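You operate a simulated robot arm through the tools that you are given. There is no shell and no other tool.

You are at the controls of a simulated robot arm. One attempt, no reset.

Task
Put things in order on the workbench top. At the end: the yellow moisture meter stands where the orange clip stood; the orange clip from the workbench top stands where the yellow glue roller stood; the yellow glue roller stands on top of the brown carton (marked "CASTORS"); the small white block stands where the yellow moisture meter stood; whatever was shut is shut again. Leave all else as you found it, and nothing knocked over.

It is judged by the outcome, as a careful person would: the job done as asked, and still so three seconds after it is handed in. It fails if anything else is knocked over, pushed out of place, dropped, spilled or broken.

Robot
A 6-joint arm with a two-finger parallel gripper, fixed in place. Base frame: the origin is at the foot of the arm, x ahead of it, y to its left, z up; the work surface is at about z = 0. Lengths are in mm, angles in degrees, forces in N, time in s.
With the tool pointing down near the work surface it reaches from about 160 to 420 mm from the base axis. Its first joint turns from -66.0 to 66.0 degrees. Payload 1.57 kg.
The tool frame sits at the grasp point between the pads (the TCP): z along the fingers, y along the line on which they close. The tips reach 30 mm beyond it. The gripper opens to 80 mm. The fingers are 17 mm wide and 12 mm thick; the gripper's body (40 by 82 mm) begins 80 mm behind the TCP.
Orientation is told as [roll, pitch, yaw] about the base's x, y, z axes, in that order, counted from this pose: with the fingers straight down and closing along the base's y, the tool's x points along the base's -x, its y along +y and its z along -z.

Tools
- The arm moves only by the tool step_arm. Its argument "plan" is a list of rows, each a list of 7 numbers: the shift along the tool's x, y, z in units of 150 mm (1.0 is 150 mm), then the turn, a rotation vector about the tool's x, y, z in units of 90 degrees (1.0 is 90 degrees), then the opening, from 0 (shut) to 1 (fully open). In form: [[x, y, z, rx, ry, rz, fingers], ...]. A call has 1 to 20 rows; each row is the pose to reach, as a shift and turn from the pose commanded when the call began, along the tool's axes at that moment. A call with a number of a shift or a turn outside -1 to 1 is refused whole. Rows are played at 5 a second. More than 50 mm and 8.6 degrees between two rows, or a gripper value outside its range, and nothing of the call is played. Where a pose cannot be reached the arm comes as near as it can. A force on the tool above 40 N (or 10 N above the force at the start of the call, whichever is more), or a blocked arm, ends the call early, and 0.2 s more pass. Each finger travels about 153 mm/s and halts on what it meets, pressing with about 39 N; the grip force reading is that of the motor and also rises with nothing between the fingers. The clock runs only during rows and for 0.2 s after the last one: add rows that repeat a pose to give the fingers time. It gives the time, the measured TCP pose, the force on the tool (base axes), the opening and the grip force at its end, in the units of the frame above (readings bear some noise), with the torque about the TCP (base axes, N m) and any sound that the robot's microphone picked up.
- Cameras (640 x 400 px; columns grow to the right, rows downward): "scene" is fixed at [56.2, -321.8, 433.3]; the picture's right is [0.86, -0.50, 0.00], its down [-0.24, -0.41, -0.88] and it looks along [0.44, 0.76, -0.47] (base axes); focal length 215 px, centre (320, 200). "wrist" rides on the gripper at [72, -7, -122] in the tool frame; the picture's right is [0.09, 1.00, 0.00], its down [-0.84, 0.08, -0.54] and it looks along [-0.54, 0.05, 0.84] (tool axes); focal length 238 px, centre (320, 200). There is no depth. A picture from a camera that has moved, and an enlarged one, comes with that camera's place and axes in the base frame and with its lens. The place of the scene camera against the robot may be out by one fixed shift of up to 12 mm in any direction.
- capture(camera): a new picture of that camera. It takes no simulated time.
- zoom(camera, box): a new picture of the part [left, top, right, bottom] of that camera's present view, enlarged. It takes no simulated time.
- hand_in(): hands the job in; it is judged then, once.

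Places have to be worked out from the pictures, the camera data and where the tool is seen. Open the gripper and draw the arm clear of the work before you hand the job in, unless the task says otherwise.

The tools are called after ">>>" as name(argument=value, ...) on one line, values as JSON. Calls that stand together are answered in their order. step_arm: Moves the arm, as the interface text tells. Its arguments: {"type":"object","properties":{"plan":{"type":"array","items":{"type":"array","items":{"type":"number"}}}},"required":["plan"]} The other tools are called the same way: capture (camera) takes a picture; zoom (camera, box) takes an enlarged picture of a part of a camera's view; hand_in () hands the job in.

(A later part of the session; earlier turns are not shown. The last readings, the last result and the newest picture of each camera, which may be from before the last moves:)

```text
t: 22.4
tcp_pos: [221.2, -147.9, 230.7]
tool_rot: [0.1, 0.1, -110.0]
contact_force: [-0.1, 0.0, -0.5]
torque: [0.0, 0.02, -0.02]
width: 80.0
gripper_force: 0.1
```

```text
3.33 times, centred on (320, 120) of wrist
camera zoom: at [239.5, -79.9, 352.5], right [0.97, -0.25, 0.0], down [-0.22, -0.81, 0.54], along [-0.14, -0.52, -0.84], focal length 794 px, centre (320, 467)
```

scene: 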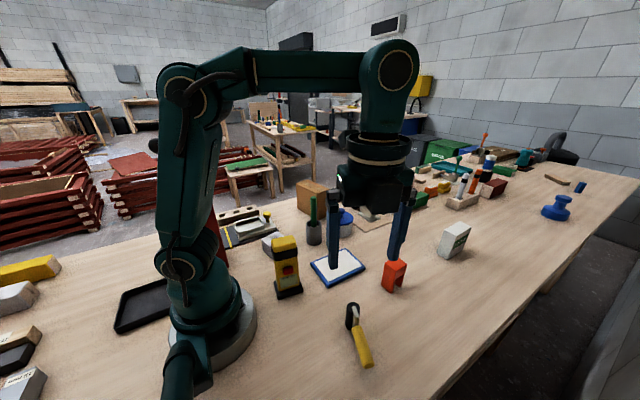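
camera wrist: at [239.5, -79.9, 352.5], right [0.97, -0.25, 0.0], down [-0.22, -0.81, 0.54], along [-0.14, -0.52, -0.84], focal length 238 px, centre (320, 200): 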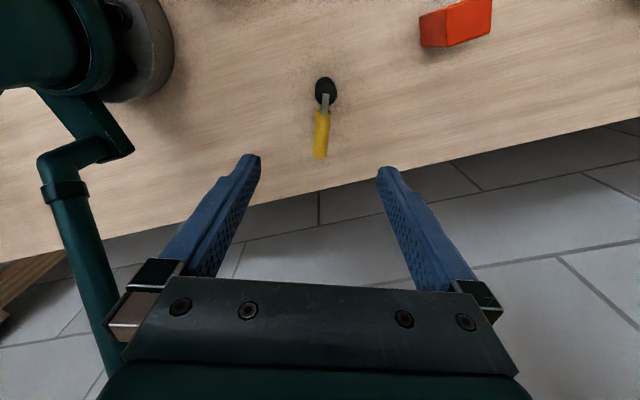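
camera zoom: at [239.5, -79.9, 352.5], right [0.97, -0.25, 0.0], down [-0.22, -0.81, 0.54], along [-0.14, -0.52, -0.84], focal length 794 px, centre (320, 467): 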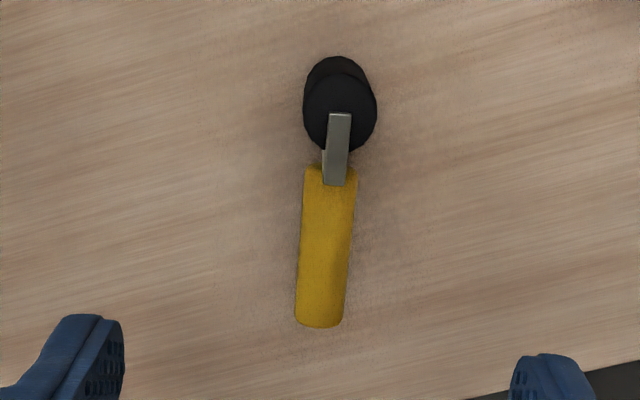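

The handle's line runs at about -108.6°, horizontal at z≈27. I'll tilt the tool 30° back and come down to about 75 mm above the grasp height.

>>> step_arm(plan=[[-0.033, 0.006, 0.115, 0.0006, 0.048, -0.002, 1], [-0.065, 0.011, 0.23, 0.0012, 0.095, -0.0043, 1], [-0.098, 0.017, 0.345, 0.0018, 0.143, -0.0065, 1], [-0.13, 0.022, 0.46, 0.0023, 0.19, -0.0087, 1], [-0.163, 0.028, 0.575, 0.0029, 0.238, -0.0109, 1], [-0.195, 0.033, 0.69, 0.0035, 0.286, -0.013, 1], [-0.228, 0.039, 0.805, 0.0041, 0.333, -0.0152, 1], [-0.228, 0.039, 0.805, 0.0041, 0.333, -0.0152, 1]])

>>> capture(camera="wrist")

>>> capture(camera="scene")

```text
t: 24.2
tcp_pos: [214.4, -184.6, 109.0]
tool_rot: [0.2, 30.1, -108.5]
contact_force: [-0.5, -0.4, 0.3]
torque: [-0.01, 0.01, -0.02]
width: 80.1
gripper_force: 0.0
```

```text
taken
camera wrist: at [208.2, -181.7, 250.5], right [0.97, -0.24, 0.05], down [-0.24, -0.97, 0.05], along [0.04, -0.06, -1.0], focal length 238 px, centre (320, 200)
```

wrist: 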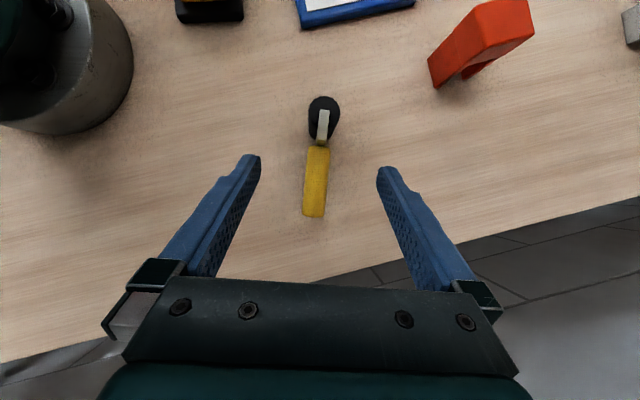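

```text
taken
```

scene: 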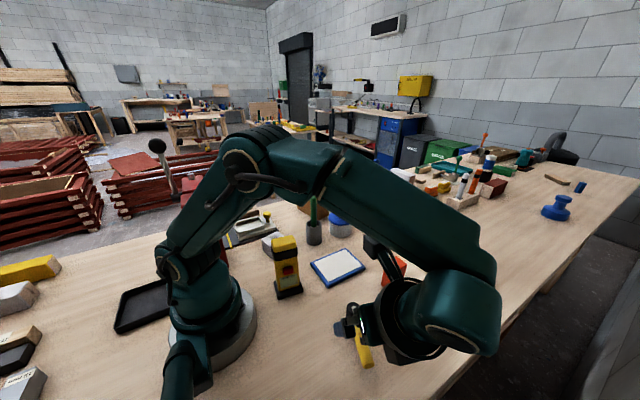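

The camera now looks straight down at the roller. I'll enlarge to check its lateral offset and angle.

>>> zoom(camera="wrist", box=[260, 80, 380, 230])

```text
2.67 times, centred on (320, 155) of wrist
camera zoom: at [208.2, -181.7, 250.5], right [0.97, -0.24, 0.05], down [-0.24, -0.97, 0.05], along [0.04, -0.06, -1.0], focal length 636 px, centre (320, 320)
```

zoom: 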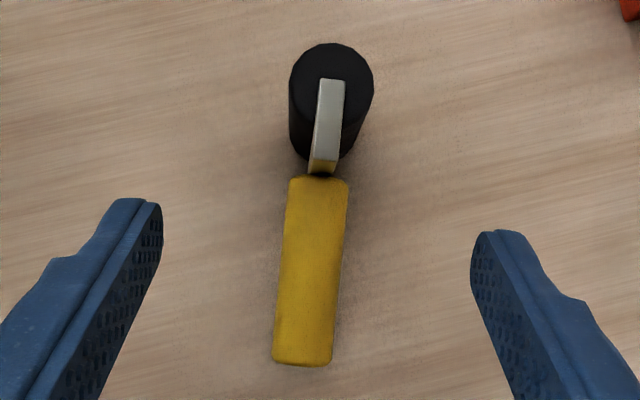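

The lateral error is under 1 mm. I'll lower to TCP z≈36, which leaves the tips about 5 mm off the bench, with the fingers around the handle's middle.

>>> step_arm(plan=[[-0.036, 0, 0.073, 0, 0, 0, 1], [-0.072, -0.001, 0.146, 0, 0, 0, 1], [-0.108, -0.001, 0.219, 0, 0, 0, 1], [-0.144, -0.002, 0.291, 0, 0, 0, 1], [-0.18, -0.002, 0.364, 0, 0, 0, 1], [-0.216, -0.003, 0.437, 0, 0, 0, 1], [-0.216, -0.003, 0.437, 0, 0, 0, 1]])

>>> capture(camera="wrist")

>>> zoom(camera="scene", box=[310, 250, 430, 390])

```text
t: 25.8
tcp_pos: [215.3, -178.0, 36.1]
tool_rot: [0.2, 30.0, -108.5]
contact_force: [-0.3, 0.4, 0.5]
torque: [0.0, -0.01, 0.0]
width: 80.1
gripper_force: 0.0
```

```text
taken
camera wrist: at [209.8, -176.4, 178.4], right [0.97, -0.24, 0.05], down [-0.24, -0.97, 0.05], along [0.04, -0.06, -1.0], focal length 238 px, centre (320, 200)
```

wrist: 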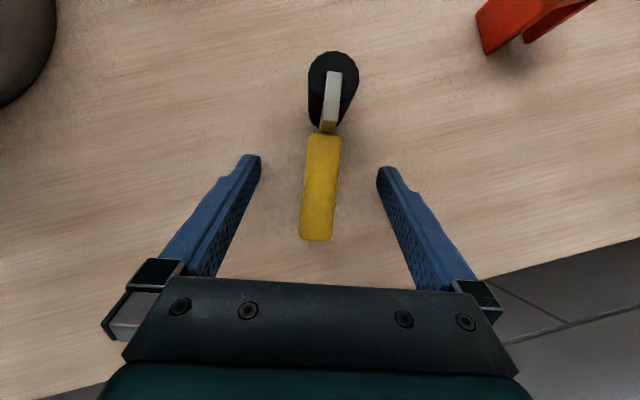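

```text
2.86 times, centred on (370, 320) of scene
camera zoom: at [56.2, -321.8, 433.3], right [0.86, -0.5, 0.0], down [-0.24, -0.41, -0.88], along [0.44, 0.76, -0.47], focal length 614 px, centre (177, -143)
```

zoom: 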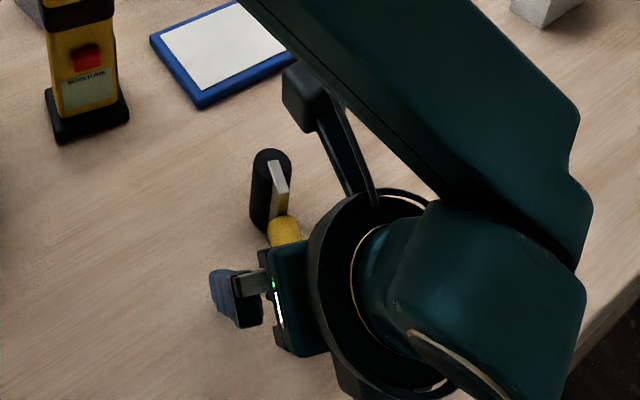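

The handle lies centred between the pads. I'll close gently.

>>> step_arm(plan=[[0, 0, 0, 0, 0, 0, 0.6], [0, 0, 0, 0, 0, 0, 0.4], [0, 0, 0, 0, 0, 0, 0.33], [0, 0, 0, 0, 0, 0, 0.29], [0, 0, 0, 0, 0, 0, 0.26], [0, 0, 0, 0, 0, 0, 0.23], [0, 0, 0, 0, 0, 0, 0.15], [0, 0, 0, 0, 0, 0, 0], [0, 0, 0, 0, 0, 0, 0], [0, 0, 0, 0, 0, 0, 0], [0, 0, 0, 0, 0, 0, 0]])

>>> capture(camera="wrist")

```text
t: 28.2
tcp_pos: [215.6, -179.8, 37.3]
tool_rot: [0.2, 30.0, -108.4]
contact_force: [-1.3, 0.4, 3.1]
torque: [0.15, -0.03, 0.04]
width: 18.2
gripper_force: 32.7
```

```text
taken
camera wrist: at [209.8, -176.5, 178.7], right [0.97, -0.24, 0.05], down [-0.24, -0.97, 0.05], along [0.04, -0.06, -1.0], focal length 238 px, centre (320, 200)
```

wrist: 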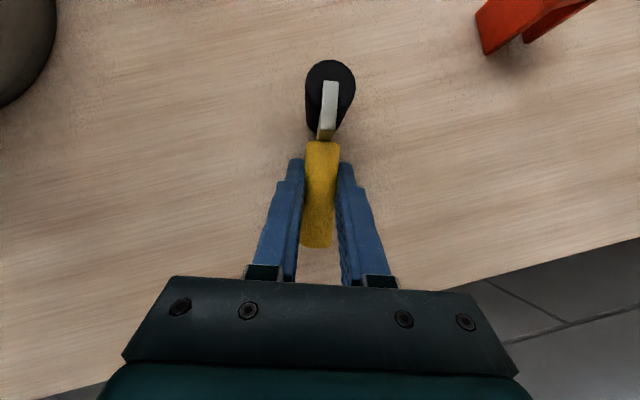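

The roller shifted about 5 mm along its handle as the pads closed, which suggests the handle is tapered. I'll look closely before lifting.

>>> zoom(camera="wrist", box=[280, 50, 380, 270])

>>> zoom(camera="scene", box=[320, 280, 400, 380])

```text
1.82 times, centred on (330, 160) of wrist
camera zoom: at [209.8, -176.5, 178.7], right [0.97, -0.24, 0.05], down [-0.24, -0.97, 0.05], along [0.04, -0.06, -1.0], focal length 433 px, centre (302, 273)
```

zoom: 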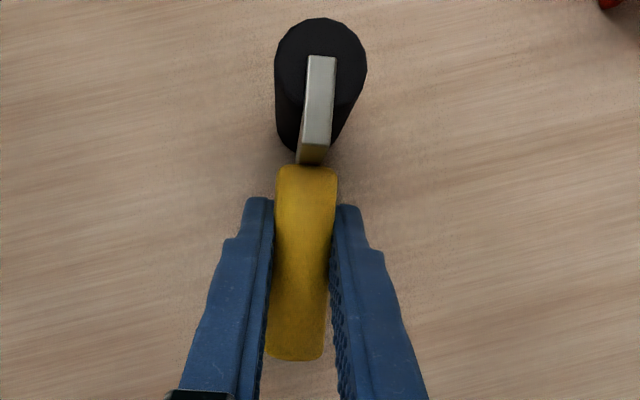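

```text
4.00 times, centred on (360, 330) of scene
camera zoom: at [56.2, -321.8, 433.3], right [0.86, -0.5, 0.0], down [-0.24, -0.41, -0.88], along [0.44, 0.76, -0.47], focal length 860 px, centre (160, -320)
```

zoom: 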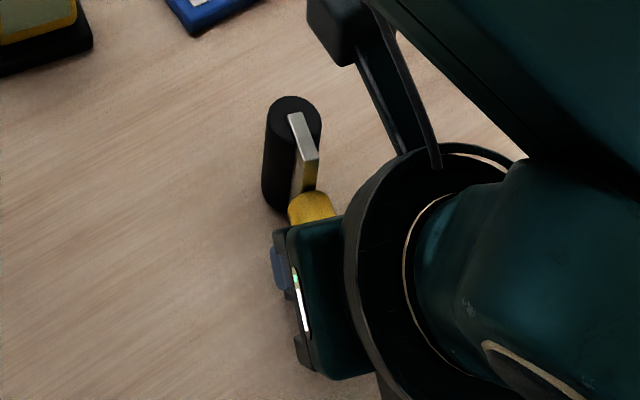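

I'll wait a second with the grip held to see whether the roller creeps in the pads.

>>> step_arm(plan=[[0, 0, 0, 0, 0, 0, 0], [0, 0, 0, 0, 0, 0, 0], [0, 0, 0, 0, 0, 0, 0], [0, 0, 0, 0, 0, 0, 0], [0, 0, 0, 0, 0, 0, 0]])

>>> zoom(camera="wrist", box=[280, 50, 380, 270])

```text
t: 29.4
tcp_pos: [214.6, -179.3, 37.1]
tool_rot: [0.2, 30.1, -108.4]
contact_force: [-1.4, -1.2, 3.8]
torque: [0.21, 0.02, 0.08]
width: 18.3
gripper_force: 33.0
```

```text
1.82 times, centred on (330, 160) of wrist
camera zoom: at [209.8, -176.5, 178.7], right [0.97, -0.24, 0.05], down [-0.24, -0.97, 0.05], along [0.04, -0.06, -1.0], focal length 433 px, centre (302, 273)
```

zoom: 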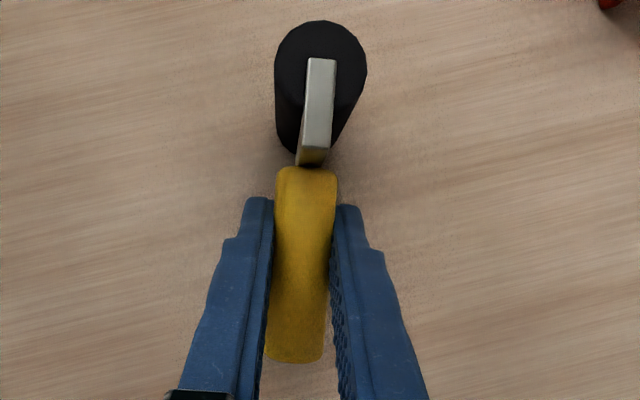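

There is slight creep, and the tool feels about 4 N upward, so the handle is loaded against the bench. I'll lift just 15 mm to unload it and check how it hangs.

>>> step_arm(plan=[[0.007, 0, -0.012, 0, 0, 0, 0], [0.017, 0, -0.029, 0, 0, 0, 0], [0.03, 0, -0.052, 0, 0, 0, 0], [0.042, 0, -0.073, 0, 0, 0, 0], [0.05, 0, -0.0866, 0, 0, 0, 0], [0.05, 0, -0.0866, 0, 0, 0, 0]])

>>> zoom(camera="wrist", box=[280, 50, 380, 270])

>>> zoom(camera="scene", box=[320, 280, 400, 380])

```text
t: 30.8
tcp_pos: [214.9, -177.8, 52.1]
tool_rot: [0.2, 30.0, -108.4]
contact_force: [0.0, -0.2, -1.2]
torque: [-0.03, 0.0, 0.01]
width: 19.4
gripper_force: 32.9
```

```text
1.82 times, centred on (330, 160) of wrist
camera zoom: at [209.4, -175.6, 194.1], right [0.97, -0.24, 0.05], down [-0.24, -0.97, 0.05], along [0.04, -0.06, -1.0], focal length 433 px, centre (302, 273)
```

zoom: 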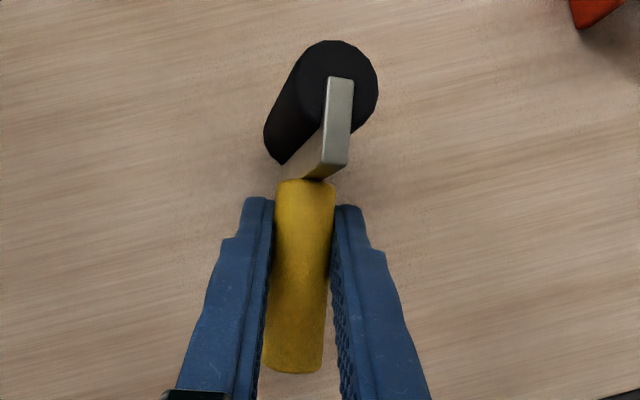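

```text
4.00 times, centred on (360, 330) of scene
camera zoom: at [56.2, -321.8, 433.3], right [0.86, -0.5, 0.0], down [-0.24, -0.41, -0.88], along [0.44, 0.76, -0.47], focal length 860 px, centre (160, -320)
```

zoom: 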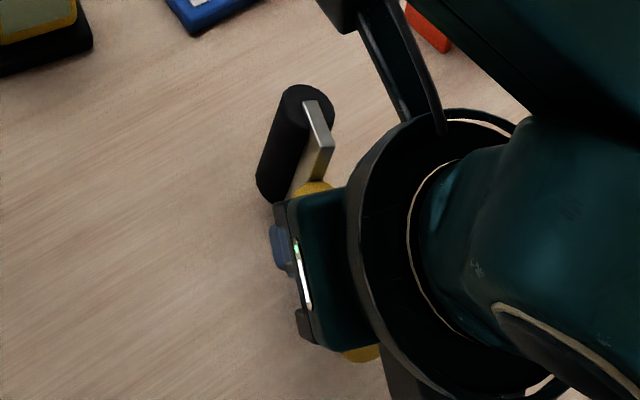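

The roller turned about 20° about its handle axis and slid a few mm, so the grip on this handle is slippery. I'll hold still once more to see whether it keeps creeping.

>>> step_arm(plan=[[0, 0, 0, 0, 0, 0, 0], [0, 0, 0, 0, 0, 0, 0], [0, 0, 0, 0, 0, 0, 0], [0, 0, 0, 0, 0, 0, 0], [0, 0, 0, 0, 0, 0, 0]])

>>> zoom(camera="wrist", box=[280, 50, 380, 270])

```text
t: 32.0
tcp_pos: [214.6, -178.9, 51.9]
tool_rot: [0.2, 30.0, -108.4]
contact_force: [0.1, 0.3, -0.5]
torque: [-0.06, -0.02, 0.02]
width: 19.1
gripper_force: 33.7
```

```text
1.82 times, centred on (330, 160) of wrist
camera zoom: at [209.4, -175.6, 193.9], right [0.97, -0.24, 0.05], down [-0.24, -0.97, 0.05], along [0.04, -0.06, -1.0], focal length 433 px, centre (302, 273)
```

zoom: 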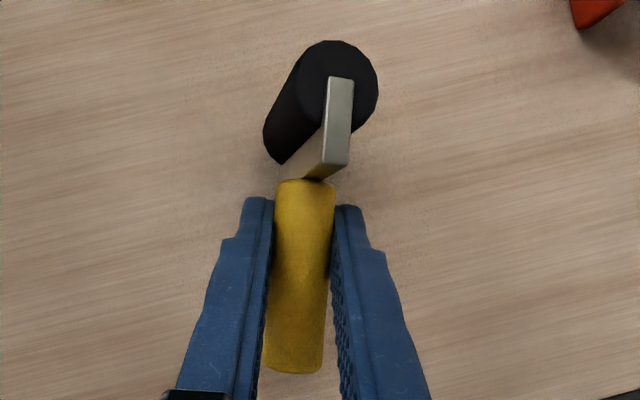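

It's now nearly steady at width 19.1. While still low over the bench I'll do a small slow test, a 20 mm shift with a 10° turn, to see how the grip behaves under carry.

>>> step_arm(plan=[[0.005, -0.002, 0.003, 0.01, 0, -0.018, 0], [0.018, -0.007, 0.01, 0.02, 0, -0.036, 0], [0.036, -0.014, 0.021, 0.032, 0, -0.056, 0], [0.054, -0.021, 0.031, 0.044, 0, -0.076, 0], [0.072, -0.028, 0.042, 0.05, 0, -0.087, 0], [0.08, -0.032, 0.046, 0.0556, 0, -0.0962, 0], [0.08, -0.032, 0.046, 0.0556, 0, -0.0962, 0]])

>>> zoom(camera="wrist", box=[280, 50, 380, 270])

>>> zoom(camera="scene", box=[320, 280, 400, 380])

```text
t: 33.6
tcp_pos: [216.5, -163.9, 50.6]
tool_rot: [0.2, 30.0, -98.4]
contact_force: [-0.3, -0.3, -0.4]
torque: [-0.06, 0.02, 0.01]
width: 19.2
gripper_force: 33.3
```

```text
1.82 times, centred on (330, 160) of wrist
camera zoom: at [209.9, -162.2, 192.9], right [1.0, -0.07, 0.05], down [-0.07, -1.0, 0.05], along [0.05, -0.05, -1.0], focal length 433 px, centre (302, 273)
```

zoom: 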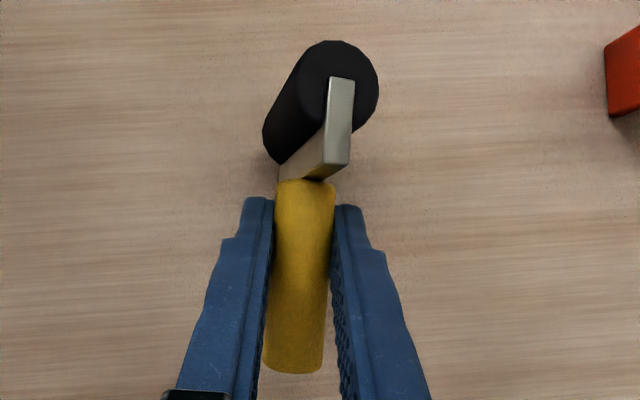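

```text
4.00 times, centred on (360, 330) of scene
camera zoom: at [56.2, -321.8, 433.3], right [0.86, -0.5, 0.0], down [-0.24, -0.41, -0.88], along [0.44, 0.76, -0.47], focal length 860 px, centre (160, -320)
```

zoom: 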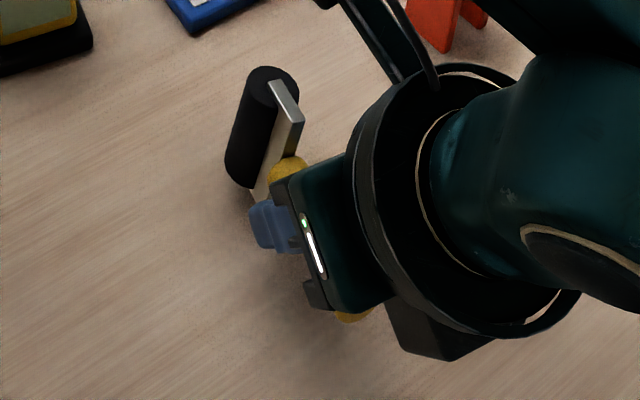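

The grip held unchanged through the slow shift and turn. I'll lift slowly by 110 mm before swinging the handle upright.

>>> step_arm(plan=[[0.01, 0, -0.017, 0, 0, 0, 0], [0.03, 0, -0.052, 0, 0, 0, 0], [0.06, 0, -0.104, 0, 0, 0, 0], [0.095, 0, -0.165, 0, 0, 0, 0], [0.13, 0, -0.225, 0, 0, 0, 0], [0.165, 0, -0.286, 0, 0, 0, 0], [0.2, 0, -0.346, 0, 0, 0, 0], [0.235, 0, -0.407, 0, 0, 0, 0], [0.27, 0, -0.468, 0, 0, 0, 0], [0.305, 0, -0.528, 0, 0, 0, 0], [0.335, 0, -0.58, 0, 0, 0, 0], [0.355, 0, -0.615, 0, 0, 0, 0], [0.366, 0, -0.634, 0, 0, 0, 0], [0.366, 0, -0.634, 0, 0, 0, 0]])

>>> zoom(camera="wrist", box=[280, 50, 380, 270])

```text
t: 36.6
tcp_pos: [215.4, -163.3, 161.7]
tool_rot: [0.2, 30.0, -98.4]
contact_force: [0.4, -0.4, -0.8]
torque: [-0.03, 0.01, -0.01]
width: 19.2
gripper_force: 33.8
```

```text
1.82 times, centred on (330, 160) of wrist
camera zoom: at [208.9, -162.4, 303.8], right [1.0, -0.07, 0.05], down [-0.07, -1.0, 0.05], along [0.05, -0.05, -1.0], focal length 433 px, centre (302, 273)
```

zoom: 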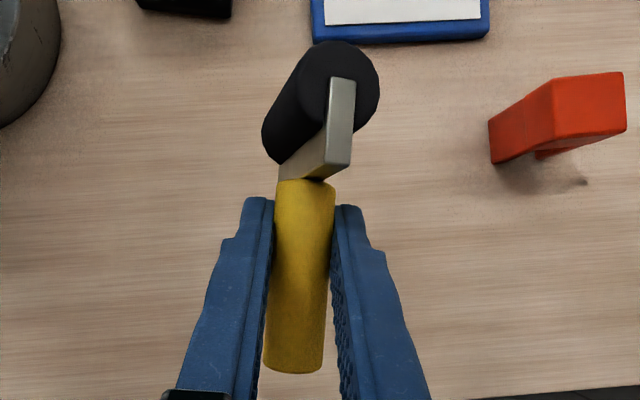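

Steady. Now I'll swing the tool slowly so the handle turns upright, first 45°.

>>> step_arm(plan=[[0, 0, 0, 0, -0.01, 0, 0], [0, 0, 0, 0, -0.03, 0, 0], [0, 0, 0, 0, -0.06, 0, 0], [0, 0, 0, 0, -0.095, 0, 0], [0, 0, 0, 0, -0.13, 0, 0], [0, 0, 0, 0, -0.165, 0, 0], [0, 0, 0, 0, -0.2, 0, 0], [0, 0, 0, 0, -0.235, 0, 0], [0, 0, 0, 0, -0.27, 0, 0], [0, 0, 0, 0, -0.305, 0, 0], [0, 0, 0, 0, -0.34, 0, 0], [0, 0, 0, 0, -0.375, 0, 0], [0, 0, 0, 0, -0.41, 0, 0], [0, 0, 0, 0, -0.44, 0, 0], [0, 0, 0, 0, -0.47, 0, 0], [0, 0, 0, 0, -0.49, 0, 0], [0, 0, 0, 0, -0.5, 0, 0], [0, 0, 0, 0, -0.5, 0, 0]])

>>> capture(camera="scene")

>>> capture(camera="wrist")

```text
t: 40.4
tcp_pos: [215.1, -164.0, 161.3]
tool_rot: [0.2, -15.0, -98.6]
contact_force: [0.0, -0.5, -0.1]
torque: [0.0, 0.03, 0.01]
width: 19.1
gripper_force: 33.7
```

```text
taken
```

scene: 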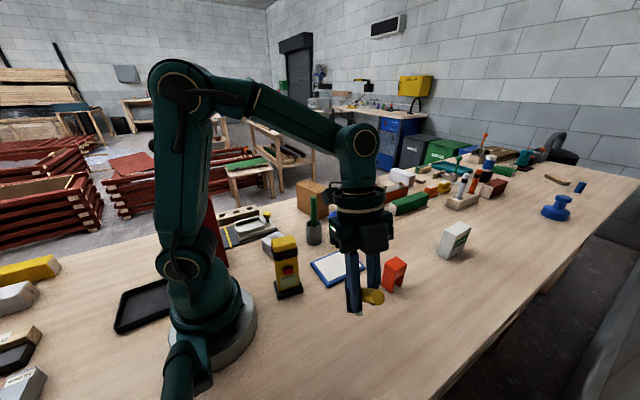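

```text
taken
camera wrist: at [223.7, -64.5, 260.6], right [1.0, -0.06, -0.02], down [-0.02, -0.67, 0.74], along [-0.06, -0.74, -0.67], focal length 238 px, centre (320, 200)
```

wrist: 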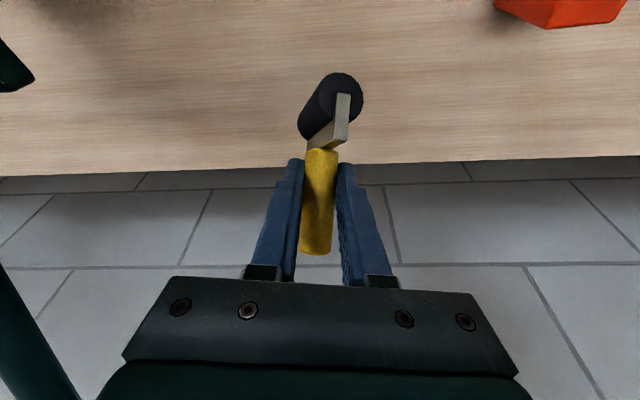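

Still held steady. Next 45°, to bring the handle upright with the tool at 60° tilt.

>>> step_arm(plan=[[0, 0, 0, 0, -0.01, 0, 0], [0, 0, 0, 0, -0.03, 0, 0], [0, 0, 0, 0, -0.06, 0, 0], [0, 0, 0, 0, -0.095, 0, 0], [0, 0, 0, 0, -0.13, 0, 0], [0, 0, 0, 0, -0.165, 0, 0], [0, 0, 0, 0, -0.2, 0, 0], [0, 0, 0, 0, -0.235, 0, 0], [0, 0, 0, 0, -0.27, 0, 0], [0, 0, 0, 0, -0.305, 0, 0], [0, 0, 0, 0, -0.34, 0, 0], [0, 0, 0, 0, -0.375, 0, 0], [0, 0, 0, 0, -0.41, 0, 0], [0, 0, 0, 0, -0.44, 0, 0], [0, 0, 0, 0, -0.47, 0, 0], [0, 0, 0, 0, -0.49, 0, 0], [0, 0, 0, 0, -0.5, 0, 0], [0, 0, 0, 0, -0.5, 0, 0]])

>>> capture(camera="scene")

>>> capture(camera="wrist")

>>> zoom(camera="scene", box=[320, 220, 420, 340])

```text
t: 44.2
tcp_pos: [215.7, -163.1, 162.0]
tool_rot: [0.4, -59.9, -98.7]
contact_force: [0.6, 0.6, -0.5]
torque: [0.02, 0.02, 0.0]
width: 19.3
gripper_force: 33.3
```

```text
taken
```

scene: 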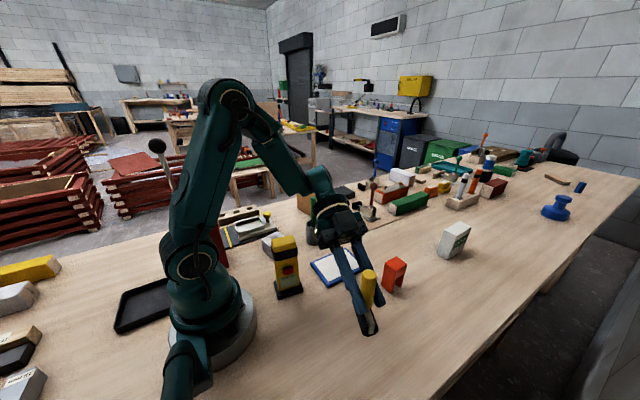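

```text
taken
camera wrist: at [230.8, -23.4, 160.9], right [0.99, -0.1, -0.08], down [0.08, 0.04, 1.0], along [-0.1, -0.99, 0.05], focal length 238 px, centre (320, 200)
```

wrist: 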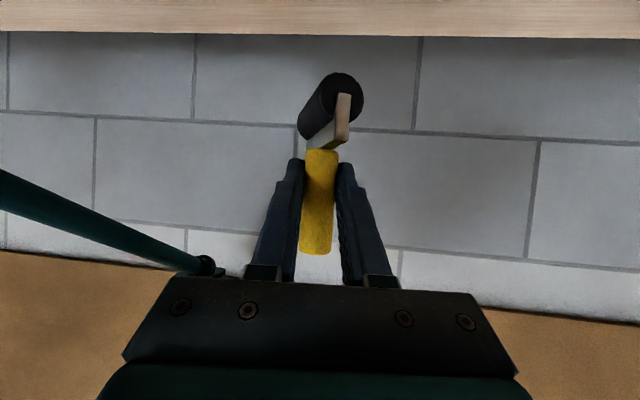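

```text
3.33 times, centred on (370, 280) of scene
camera zoom: at [56.2, -321.8, 433.3], right [0.86, -0.5, 0.0], down [-0.24, -0.41, -0.88], along [0.44, 0.76, -0.47], focal length 716 px, centre (153, -67)
```

zoom: 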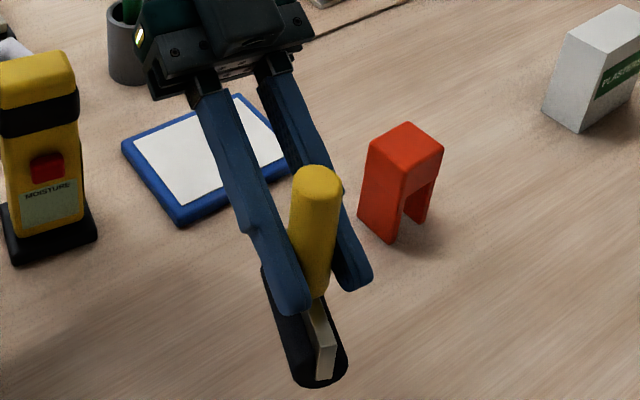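

The roller hangs upright again, firmly gripped. I'll stand it on a free patch of bench first, near (270,-180), so I can check it stands truly vertical and regrasp it well. I'm moving there slowly while turning to yaw -70°.

>>> step_arm(plan=[[-0.001, 0.01, 0.001, -0.007, 0, -0.004, 0], [-0.002, 0.03, 0.004, -0.022, 0, -0.013, 0], [-0.004, 0.06, 0.008, -0.044, 0, -0.025, 0], [-0.007, 0.095, 0.012, -0.07, 0, -0.04, 0], [-0.01, 0.13, 0.017, -0.096, 0, -0.055, 0], [-0.012, 0.165, 0.022, -0.121, 0, -0.07, 0], [-0.015, 0.2, 0.026, -0.147, 0, -0.085, 0], [-0.018, 0.235, 0.031, -0.173, 0, -0.1, 0], [-0.02, 0.27, 0.035, -0.199, 0, -0.114, 0], [-0.023, 0.305, 0.04, -0.224, 0, -0.129, 0], [-0.025, 0.335, 0.044, -0.247, 0, -0.142, 0], [-0.027, 0.36, 0.047, -0.265, 0, -0.153, 0], [-0.028, 0.375, 0.049, -0.276, 0, -0.159, 0], [-0.028, 0.375, 0.049, -0.276, 0, -0.159, 0]])

>>> capture(camera="wrist")

>>> capture(camera="scene")

```text
t: 47.2
tcp_pos: [270.5, -180.5, 161.6]
tool_rot: [0.3, -60.0, -70.1]
contact_force: [0.1, -1.1, 0.0]
torque: [0.03, 0.01, -0.01]
width: 19.1
gripper_force: 33.7
```

```text
taken
camera wrist: at [216.3, -50.2, 159.9], right [0.92, 0.39, -0.08], down [0.05, 0.07, 1.0], along [0.39, -0.92, 0.05], focal length 238 px, centre (320, 200)
```

wrist: 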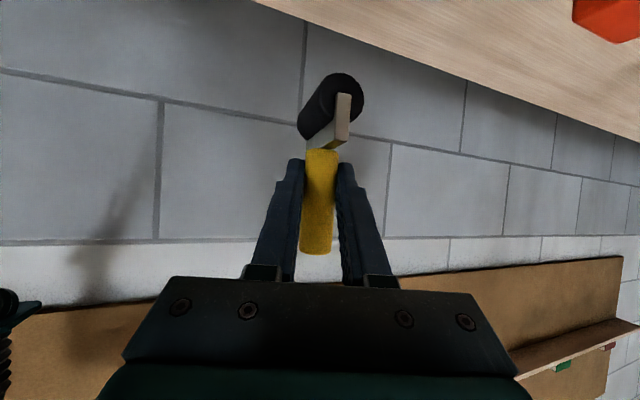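

```text
taken
```

scene: 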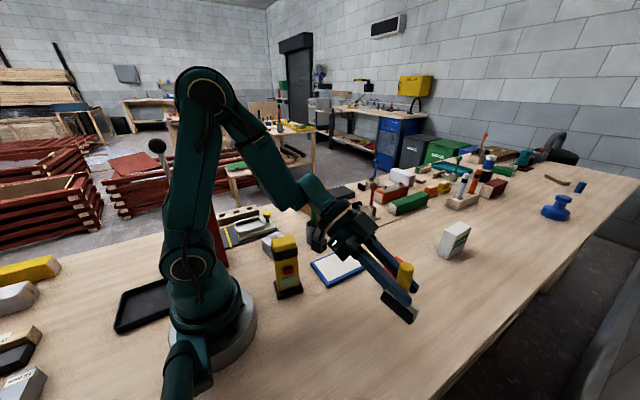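

The bench edge is near y≈-268, so (270,-180) is safely inside. The roller's bottom is about 64 mm below the TCP, so I'll lower slowly to about 6 mm above the bench.

>>> step_arm(plan=[[0.01, 0, 0.006, 0, 0, 0, 0], [0.04, 0, 0.023, 0, 0, 0, 0], [0.085, 0, 0.049, 0, 0, 0, 0], [0.13, 0, 0.075, 0, 0, 0, 0], [0.175, 0, 0.101, 0, 0, 0, 0], [0.22, 0, 0.127, 0, 0, 0, 0], [0.265, 0, 0.153, 0, 0, 0, 0], [0.31, 0, 0.179, 0, 0, 0, 0], [0.355, 0, 0.205, 0, 0, 0, 0], [0.4, 0, 0.231, 0, 0, 0, 0], [0.44, 0, 0.254, 0, 0, 0, 0], [0.48, 0, 0.277, 0, 0, 0, 0], [0.51, 0, 0.294, 0, 0, 0, 0], [0.53, 0, 0.306, 0, 0, 0, 0], [0.53, 0, 0.306, 0, 0, 0, 0]])

>>> capture(camera="wrist")

>>> zoom(camera="scene", box=[340, 240, 440, 360])

```text
t: 50.4
tcp_pos: [287.9, -180.7, 95.8]
tool_rot: [0.1, -60.0, -69.9]
contact_force: [-0.3, 0.5, -1.4]
torque: [0.02, -0.03, 0.0]
width: 19.2
gripper_force: 33.7
out of reach, approached as far as the arm can: row 9, 10, 11, 12, 13, 14, 15
```

```text
taken
camera wrist: at [232.3, -52.0, 94.1], right [0.92, 0.39, -0.08], down [0.05, 0.07, 1.0], along [0.39, -0.92, 0.05], focal length 238 px, centre (320, 200)
```

wrist: 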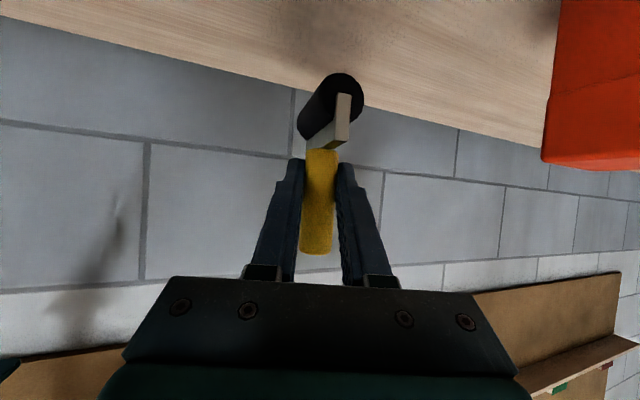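

```text
3.33 times, centred on (390, 300) of scene
camera zoom: at [56.2, -321.8, 433.3], right [0.86, -0.5, 0.0], down [-0.24, -0.41, -0.88], along [0.44, 0.76, -0.47], focal length 716 px, centre (87, -133)
```

zoom: 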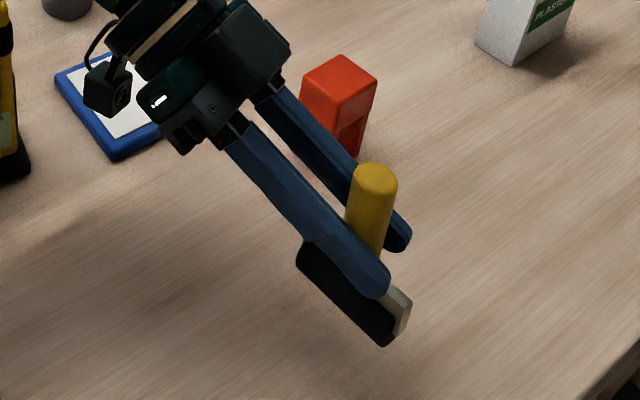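

The arm hit its near limit and drifted outward to (288,-181,96), still holding the roller. I'll turn to yaw -80°, which moves the wrist further out, and go lower.

>>> step_arm(plan=[[0, 0.002, 0, 0.015, 0, 0.009, 0], [0, 0.005, 0, 0.035, 0, 0.02, 0], [0, 0.008, 0, 0.055, 0, 0.032, 0], [0, 0.011, 0, 0.075, 0, 0.043, 0], [0, 0.014, 0, 0.09, 0, 0.052, 0], [0, 0.015, 0, 0.097, 0, 0.056, 0], [0.02, 0.015, 0.012, 0.097, 0, 0.056, 0], [0.05, 0.015, 0.029, 0.097, 0, 0.056, 0], [0.08, 0.015, 0.046, 0.097, 0, 0.056, 0], [0.105, 0.015, 0.061, 0.097, 0, 0.056, 0], [0.121, 0.015, 0.07, 0.097, 0, 0.056, 0], [0.121, 0.015, 0.07, 0.097, 0, 0.056, 0]])

>>> capture(camera="wrist")

>>> zoom(camera="scene", box=[340, 240, 440, 360])

```text
t: 53.0
tcp_pos: [288.6, -180.1, 73.7]
tool_rot: [0.4, -60.2, -80.3]
contact_force: [-0.2, -0.8, -0.8]
torque: [-0.02, 0.01, 0.0]
width: 19.3
gripper_force: 34.0
```

```text
taken
camera wrist: at [258.3, -43.2, 71.6], right [0.97, 0.22, -0.08], down [0.06, 0.06, 1.0], along [0.22, -0.97, 0.05], focal length 238 px, centre (320, 200)
```

wrist: 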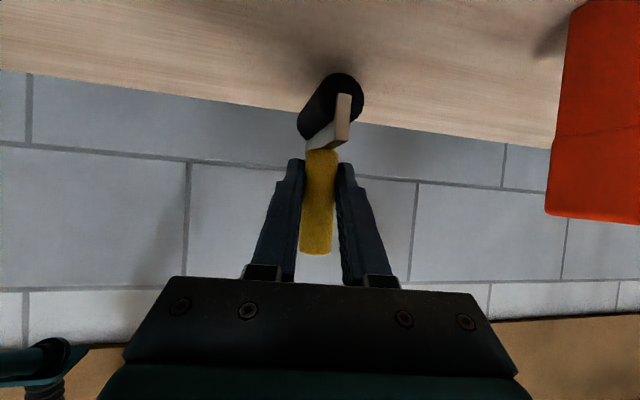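

```text
3.33 times, centred on (390, 300) of scene
camera zoom: at [56.2, -321.8, 433.3], right [0.86, -0.5, 0.0], down [-0.24, -0.41, -0.88], along [0.44, 0.76, -0.47], focal length 716 px, centre (87, -133)
```

zoom: 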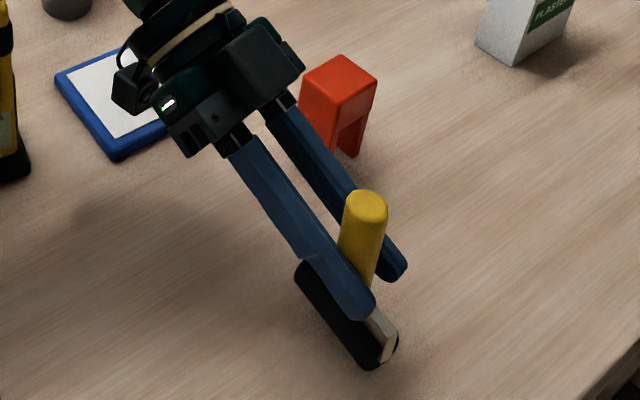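

The roller hangs about 10 mm over the bench, but the handle seems to lean a few degrees in the pitch plane. I'll measure that more exactly before setting it down.

>>> zoom(camera="scene", box=[370, 285, 420, 355])

>>> zoom(camera="wrist", box=[270, 60, 370, 270])

```text
5.71 times, centred on (395, 320) of scene
camera zoom: at [56.2, -321.8, 433.3], right [0.86, -0.5, 0.0], down [-0.24, -0.41, -0.88], along [0.44, 0.76, -0.47], focal length 1228 px, centre (-109, -486)
```

zoom: 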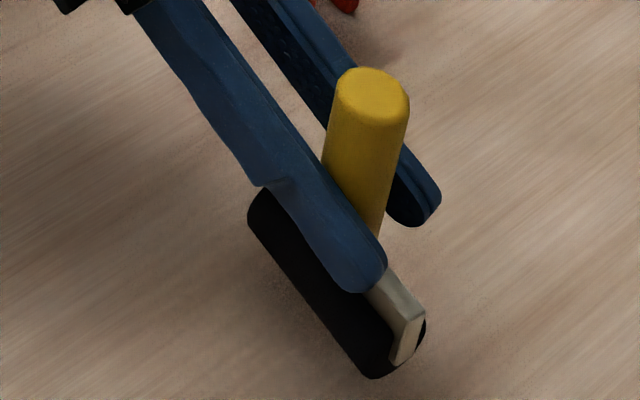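

```text
1.90 times, centred on (320, 165) of wrist
camera zoom: at [258.3, -43.2, 71.6], right [0.97, 0.22, -0.08], down [0.06, 0.06, 1.0], along [0.22, -0.97, 0.05], focal length 454 px, centre (320, 267)
```

zoom: 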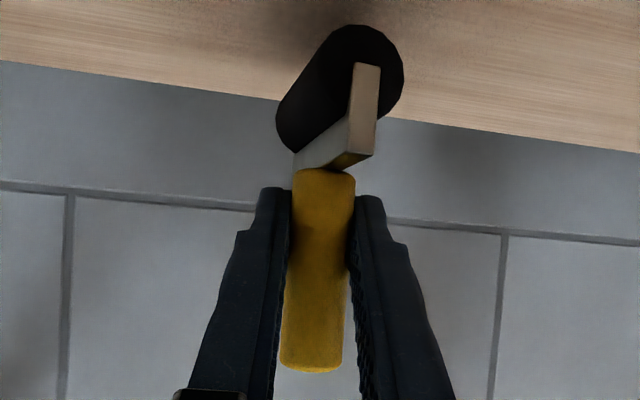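

The handle leans about 6° with its bottom outward. I'll reduce the tool tilt by 6° to bring it vertical, then check again.

>>> step_arm(plan=[[0, 0, 0, 0, 0.01, 0, 0], [0, 0, 0, 0, 0.025, 0, 0], [0, 0, 0, 0, 0.042, 0, 0], [0, 0, 0, 0, 0.057, 0, 0], [0, 0, 0, 0, 0.067, 0, 0], [0, 0, 0, 0, 0.067, 0, 0]])

>>> zoom(camera="scene", box=[370, 285, 420, 355])

>>> zoom(camera="wrist", box=[270, 60, 370, 270])

```text
t: 54.4
tcp_pos: [289.6, -182.4, 71.6]
tool_rot: [0.4, -54.0, -80.1]
contact_force: [-0.1, 0.6, -0.4]
torque: [-0.01, -0.02, -0.01]
width: 19.2
gripper_force: 33.2
```

```text
5.71 times, centred on (395, 320) of scene
camera zoom: at [56.2, -321.8, 433.3], right [0.86, -0.5, 0.0], down [-0.24, -0.41, -0.88], along [0.44, 0.76, -0.47], focal length 1228 px, centre (-109, -486)
```

zoom: 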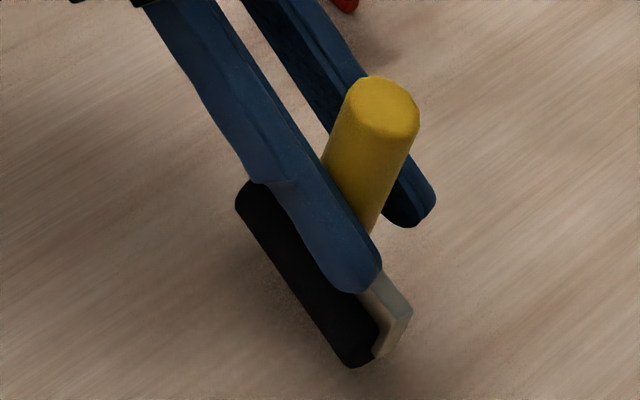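

```text
1.90 times, centred on (320, 165) of wrist
camera zoom: at [258.7, -43.5, 85.7], right [0.97, 0.23, -0.07], down [0.08, -0.04, 1.0], along [0.22, -0.97, -0.06], focal length 454 px, centre (320, 267)
```

zoom: 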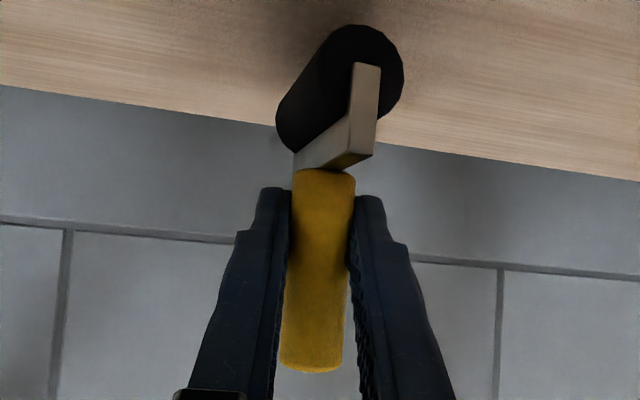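

Comparing both views, 6° over-corrected: the vertical lies near a 57.5° tilt. I'll turn back 3.5° and check once more.

>>> step_arm(plan=[[0, 0, 0, 0, -0.008, 0, 0], [0, 0, 0, 0, -0.02, 0, 0], [0, 0, 0, 0, -0.032, 0, 0], [0, 0, 0, 0, -0.039, 0, 0], [0, 0, 0, 0, -0.039, 0, 0]])

>>> zoom(camera="scene", box=[370, 285, 420, 355])

```text
t: 55.6
tcp_pos: [289.6, -180.6, 72.2]
tool_rot: [0.3, -57.6, -80.2]
contact_force: [0.1, -0.1, -1.1]
torque: [-0.01, -0.01, 0.06]
width: 19.2
gripper_force: 33.0
```

```text
5.71 times, centred on (395, 320) of scene
camera zoom: at [56.2, -321.8, 433.3], right [0.86, -0.5, 0.0], down [-0.24, -0.41, -0.88], along [0.44, 0.76, -0.47], focal length 1228 px, centre (-109, -486)
```

zoom: 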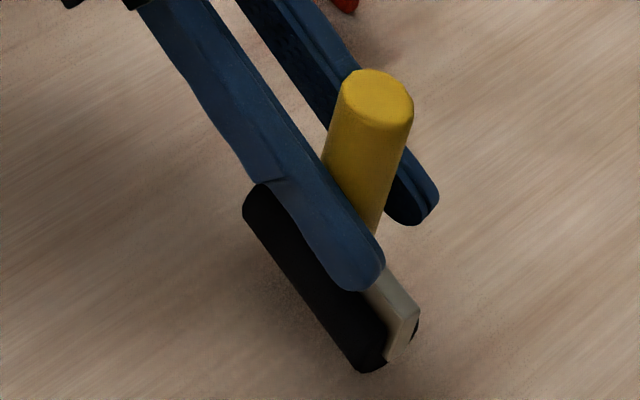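

Now it's vertical to about 1°. I'll lower slowly by 8 mm to feel for the bench.

>>> step_arm(plan=[[0.011, 0, 0.007, 0, 0, 0, 0], [0.0225, 0, 0.0143, 0, 0, 0, 0], [0.034, 0, 0.0214, 0, 0, 0, 0], [0.0394, 0, 0.025, 0, 0, 0, 0], [0.045, 0, 0.0286, 0, 0, 0, 0], [0.045, 0, 0.0286, 0, 0, 0, 0]])

>>> zoom(camera="scene", box=[370, 285, 420, 355])

>>> zoom(camera="wrist", box=[270, 60, 370, 270])

```text
t: 57.0
tcp_pos: [289.6, -180.2, 64.2]
tool_rot: [0.3, -57.5, -80.2]
contact_force: [0.2, -0.6, -0.2]
torque: [0.03, -0.03, -0.01]
width: 19.3
gripper_force: 33.3
```

```text
5.71 times, centred on (395, 320) of scene
camera zoom: at [56.2, -321.8, 433.3], right [0.86, -0.5, 0.0], down [-0.24, -0.41, -0.88], along [0.44, 0.76, -0.47], focal length 1228 px, centre (-109, -486)
```

zoom: 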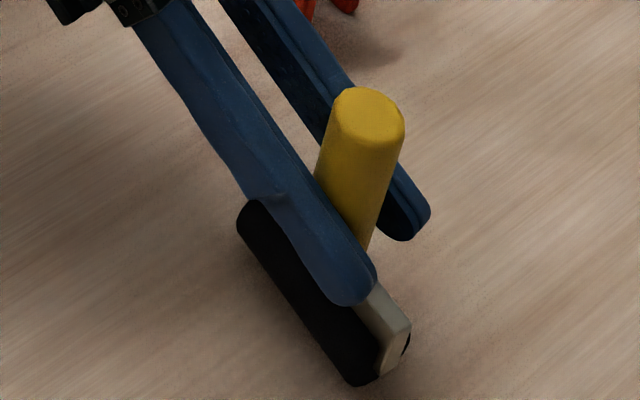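

```text
1.90 times, centred on (320, 165) of wrist
camera zoom: at [258.4, -42.1, 68.9], right [0.97, 0.22, -0.07], down [0.07, 0.02, 1.0], along [0.22, -0.97, 0.0], focal length 454 px, centre (320, 267)
```

zoom: 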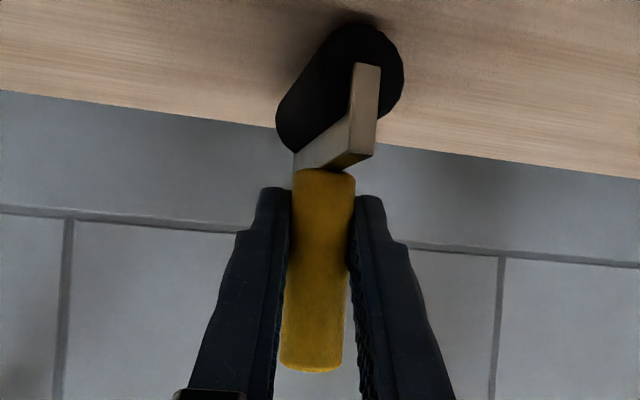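

No contact yet; a few more millimetres, 1 mm per row.

>>> step_arm(plan=[[0.0056, 0, 0.0036, 0, 0, 0, 0], [0.0113, 0, 0.0071, 0, 0, 0, 0], [0.0169, 0, 0.0107, 0, 0, 0, 0], [0.0169, 0, 0.0107, 0, 0, 0, 0]])

```text
t: 58.0
tcp_pos: [289.8, -179.4, 62.5]
tool_rot: [0.4, -57.7, -80.3]
contact_force: [0.3, -0.1, 4.3]
torque: [-0.09, -0.01, 0.01]
width: 19.5
gripper_force: 33.6
```

Contact at 4.3 N: the roller is on the bench. I'll ease up a hair and open the fingers gradually.

>>> step_arm(plan=[[-0.0028, 0, -0.0018, 0, 0, 0, 0], [-0.0045, 0, -0.0028, 0, 0, 0, 0], [-0.0045, 0, -0.0028, 0, 0, 0, 0.2], [-0.0045, 0, -0.0028, 0, 0, 0, 0.25], [-0.0045, 0, -0.0028, 0, 0, 0, 0.27], [-0.0045, 0, -0.0028, 0, 0, 0, 0.3], [-0.0045, 0, -0.0028, 0, 0, 0, 0.35], [-0.0045, 0, -0.0028, 0, 0, 0, 0.42], [-0.0045, 0, -0.0028, 0, 0, 0, 0.5], [-0.0045, 0, -0.0028, 0, 0, 0, 0.5]])

>>> zoom(camera="scene", box=[340, 240, 440, 360])

>>> zoom(camera="wrist", box=[220, 40, 420, 270])

```text
t: 60.2
tcp_pos: [289.2, -180.4, 62.0]
tool_rot: [0.4, -57.5, -80.2]
contact_force: [-0.8, -0.4, 0.7]
torque: [0.01, 0.0, 0.02]
width: 39.8
gripper_force: 0.1
```

```text
3.33 times, centred on (390, 300) of scene
camera zoom: at [56.2, -321.8, 433.3], right [0.86, -0.5, 0.0], down [-0.24, -0.41, -0.88], along [0.44, 0.76, -0.47], focal length 716 px, centre (87, -133)
```

zoom: 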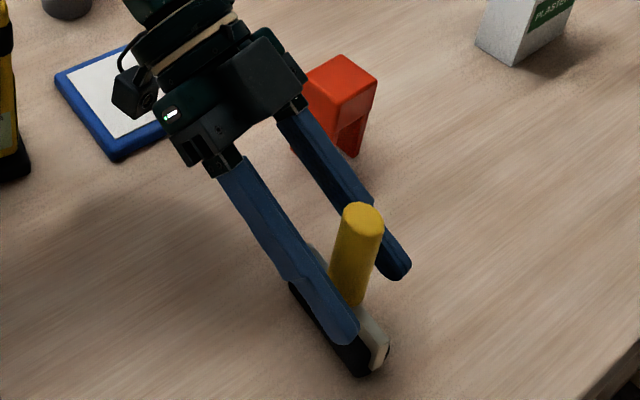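

```text
1.74 times, centred on (320, 155) of wrist
camera zoom: at [259.1, -42.7, 67.0], right [0.97, 0.22, -0.07], down [0.07, 0.02, 1.0], along [0.22, -0.97, 0.0], focal length 414 px, centre (320, 278)
```

zoom: 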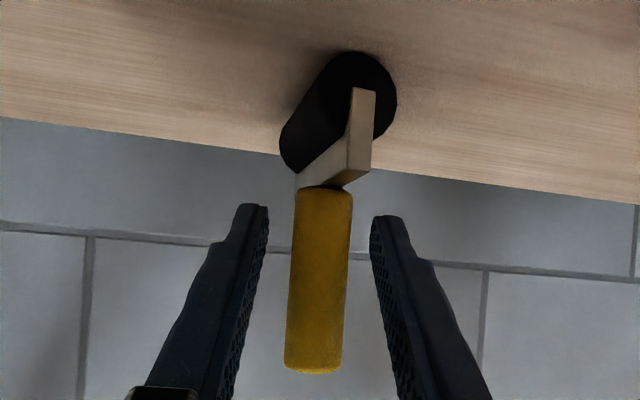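

The roller stands upright on its own between the open fingers. I'll centre the handle a bit deeper and 4 mm higher in the pads, then close again gently.

>>> step_arm(plan=[[-0.015, 0, 0.006, 0, 0, 0, 0.5], [-0.03, 0, 0.013, 0, 0, 0, 0.5], [-0.044, 0, 0.019, 0, 0, 0, 0.5], [-0.044, 0, 0.019, 0, 0, 0, 0.42], [-0.044, 0, 0.019, 0, 0, 0, 0.35], [-0.044, 0, 0.019, 0, 0, 0, 0.31], [-0.044, 0, 0.019, 0, 0, 0, 0.28], [-0.044, 0, 0.019, 0, 0, 0, 0.26], [-0.044, 0, 0.019, 0, 0, 0, 0.24], [-0.044, 0, 0.019, 0, 0, 0, 0.22], [-0.044, 0, 0.019, 0, 0, 0, 0.15], [-0.044, 0, 0.019, 0, 0, 0, 0], [-0.044, 0, 0.019, 0, 0, 0, 0], [-0.044, 0, 0.019, 0, 0, 0, 0]])

>>> zoom(camera="scene", box=[340, 240, 440, 360])

>>> zoom(camera="wrist", box=[220, 40, 420, 270])

```text
t: 63.2
tcp_pos: [290.6, -185.5, 63.7]
tool_rot: [0.4, -57.5, -80.1]
contact_force: [0.3, -1.1, -1.1]
torque: [-0.05, 0.02, -0.01]
width: 19.5
gripper_force: 33.7
```

```text
3.33 times, centred on (390, 300) of scene
camera zoom: at [56.2, -321.8, 433.3], right [0.86, -0.5, 0.0], down [-0.24, -0.41, -0.88], along [0.44, 0.76, -0.47], focal length 716 px, centre (87, -133)
```

zoom: 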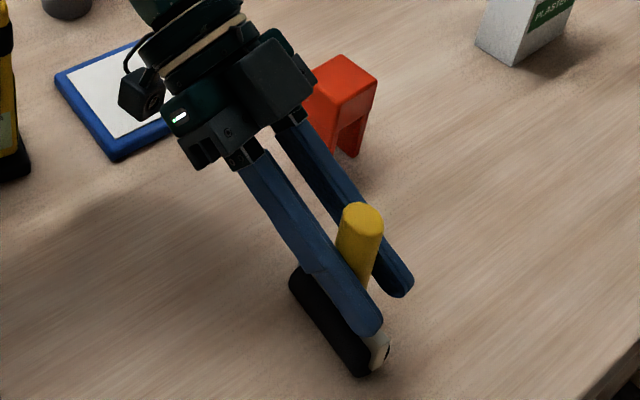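

```text
1.74 times, centred on (320, 155) of wrist
camera zoom: at [260.1, -48.8, 70.3], right [0.97, 0.22, -0.07], down [0.07, 0.02, 1.0], along [0.22, -0.97, 0.0], focal length 414 px, centre (320, 278)
```

zoom: 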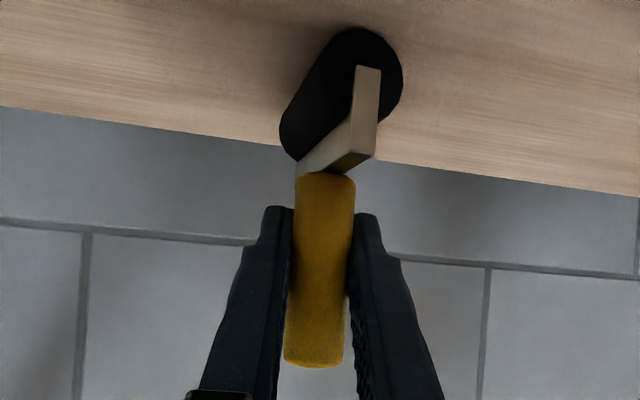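

Gripped again at 19.5 mm, TCP about 65 mm above the roller's foot. Now a slow lift of 140 mm.

>>> step_arm(plan=[[-0.008, 0, -0.005, 0, 0, 0, 0], [-0.031, 0, -0.02, 0, 0, 0, 0], [-0.071, 0, -0.045, 0, 0, 0, 0], [-0.118, 0, -0.075, 0, 0, 0, 0], [-0.165, 0, -0.105, 0, 0, 0, 0], [-0.213, 0, -0.135, 0, 0, 0, 0], [-0.26, 0, -0.166, 0, 0, 0, 0], [-0.307, 0, -0.196, 0, 0, 0, 0], [-0.354, 0, -0.226, 0, 0, 0, 0], [-0.402, 0, -0.256, 0, 0, 0, 0], [-0.449, 0, -0.286, 0, 0, 0, 0], [-0.496, 0, -0.316, 0, 0, 0, 0], [-0.543, 0, -0.346, 0, 0, 0, 0], [-0.59, 0, -0.376, 0, 0, 0, 0], [-0.637, 0, -0.406, 0, 0, 0, 0], [-0.684, 0, -0.436, 0, 0, 0, 0], [-0.727, 0, -0.463, 0, 0, 0, 0], [-0.76, 0, -0.484, 0, 0, 0, 0], [-0.787, 0, -0.5015, 0, 0, 0, 0], [-0.787, 0, -0.5015, 0, 0, 0, 0]])

>>> zoom(camera="wrist", box=[220, 40, 420, 270])

```text
t: 67.4
tcp_pos: [290.2, -185.6, 206.1]
tool_rot: [0.3, -57.5, -80.3]
contact_force: [-0.1, -0.1, -1.3]
torque: [-0.01, 0.03, -0.01]
width: 19.6
gripper_force: 33.7
```

```text
1.74 times, centred on (320, 155) of wrist
camera zoom: at [258.5, -48.8, 211.4], right [0.97, 0.22, -0.07], down [0.07, 0.02, 1.0], along [0.22, -0.97, 0.0], focal length 414 px, centre (320, 278)
```

zoom: 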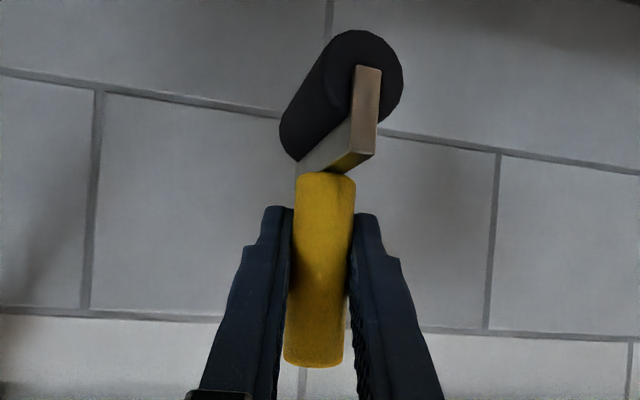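

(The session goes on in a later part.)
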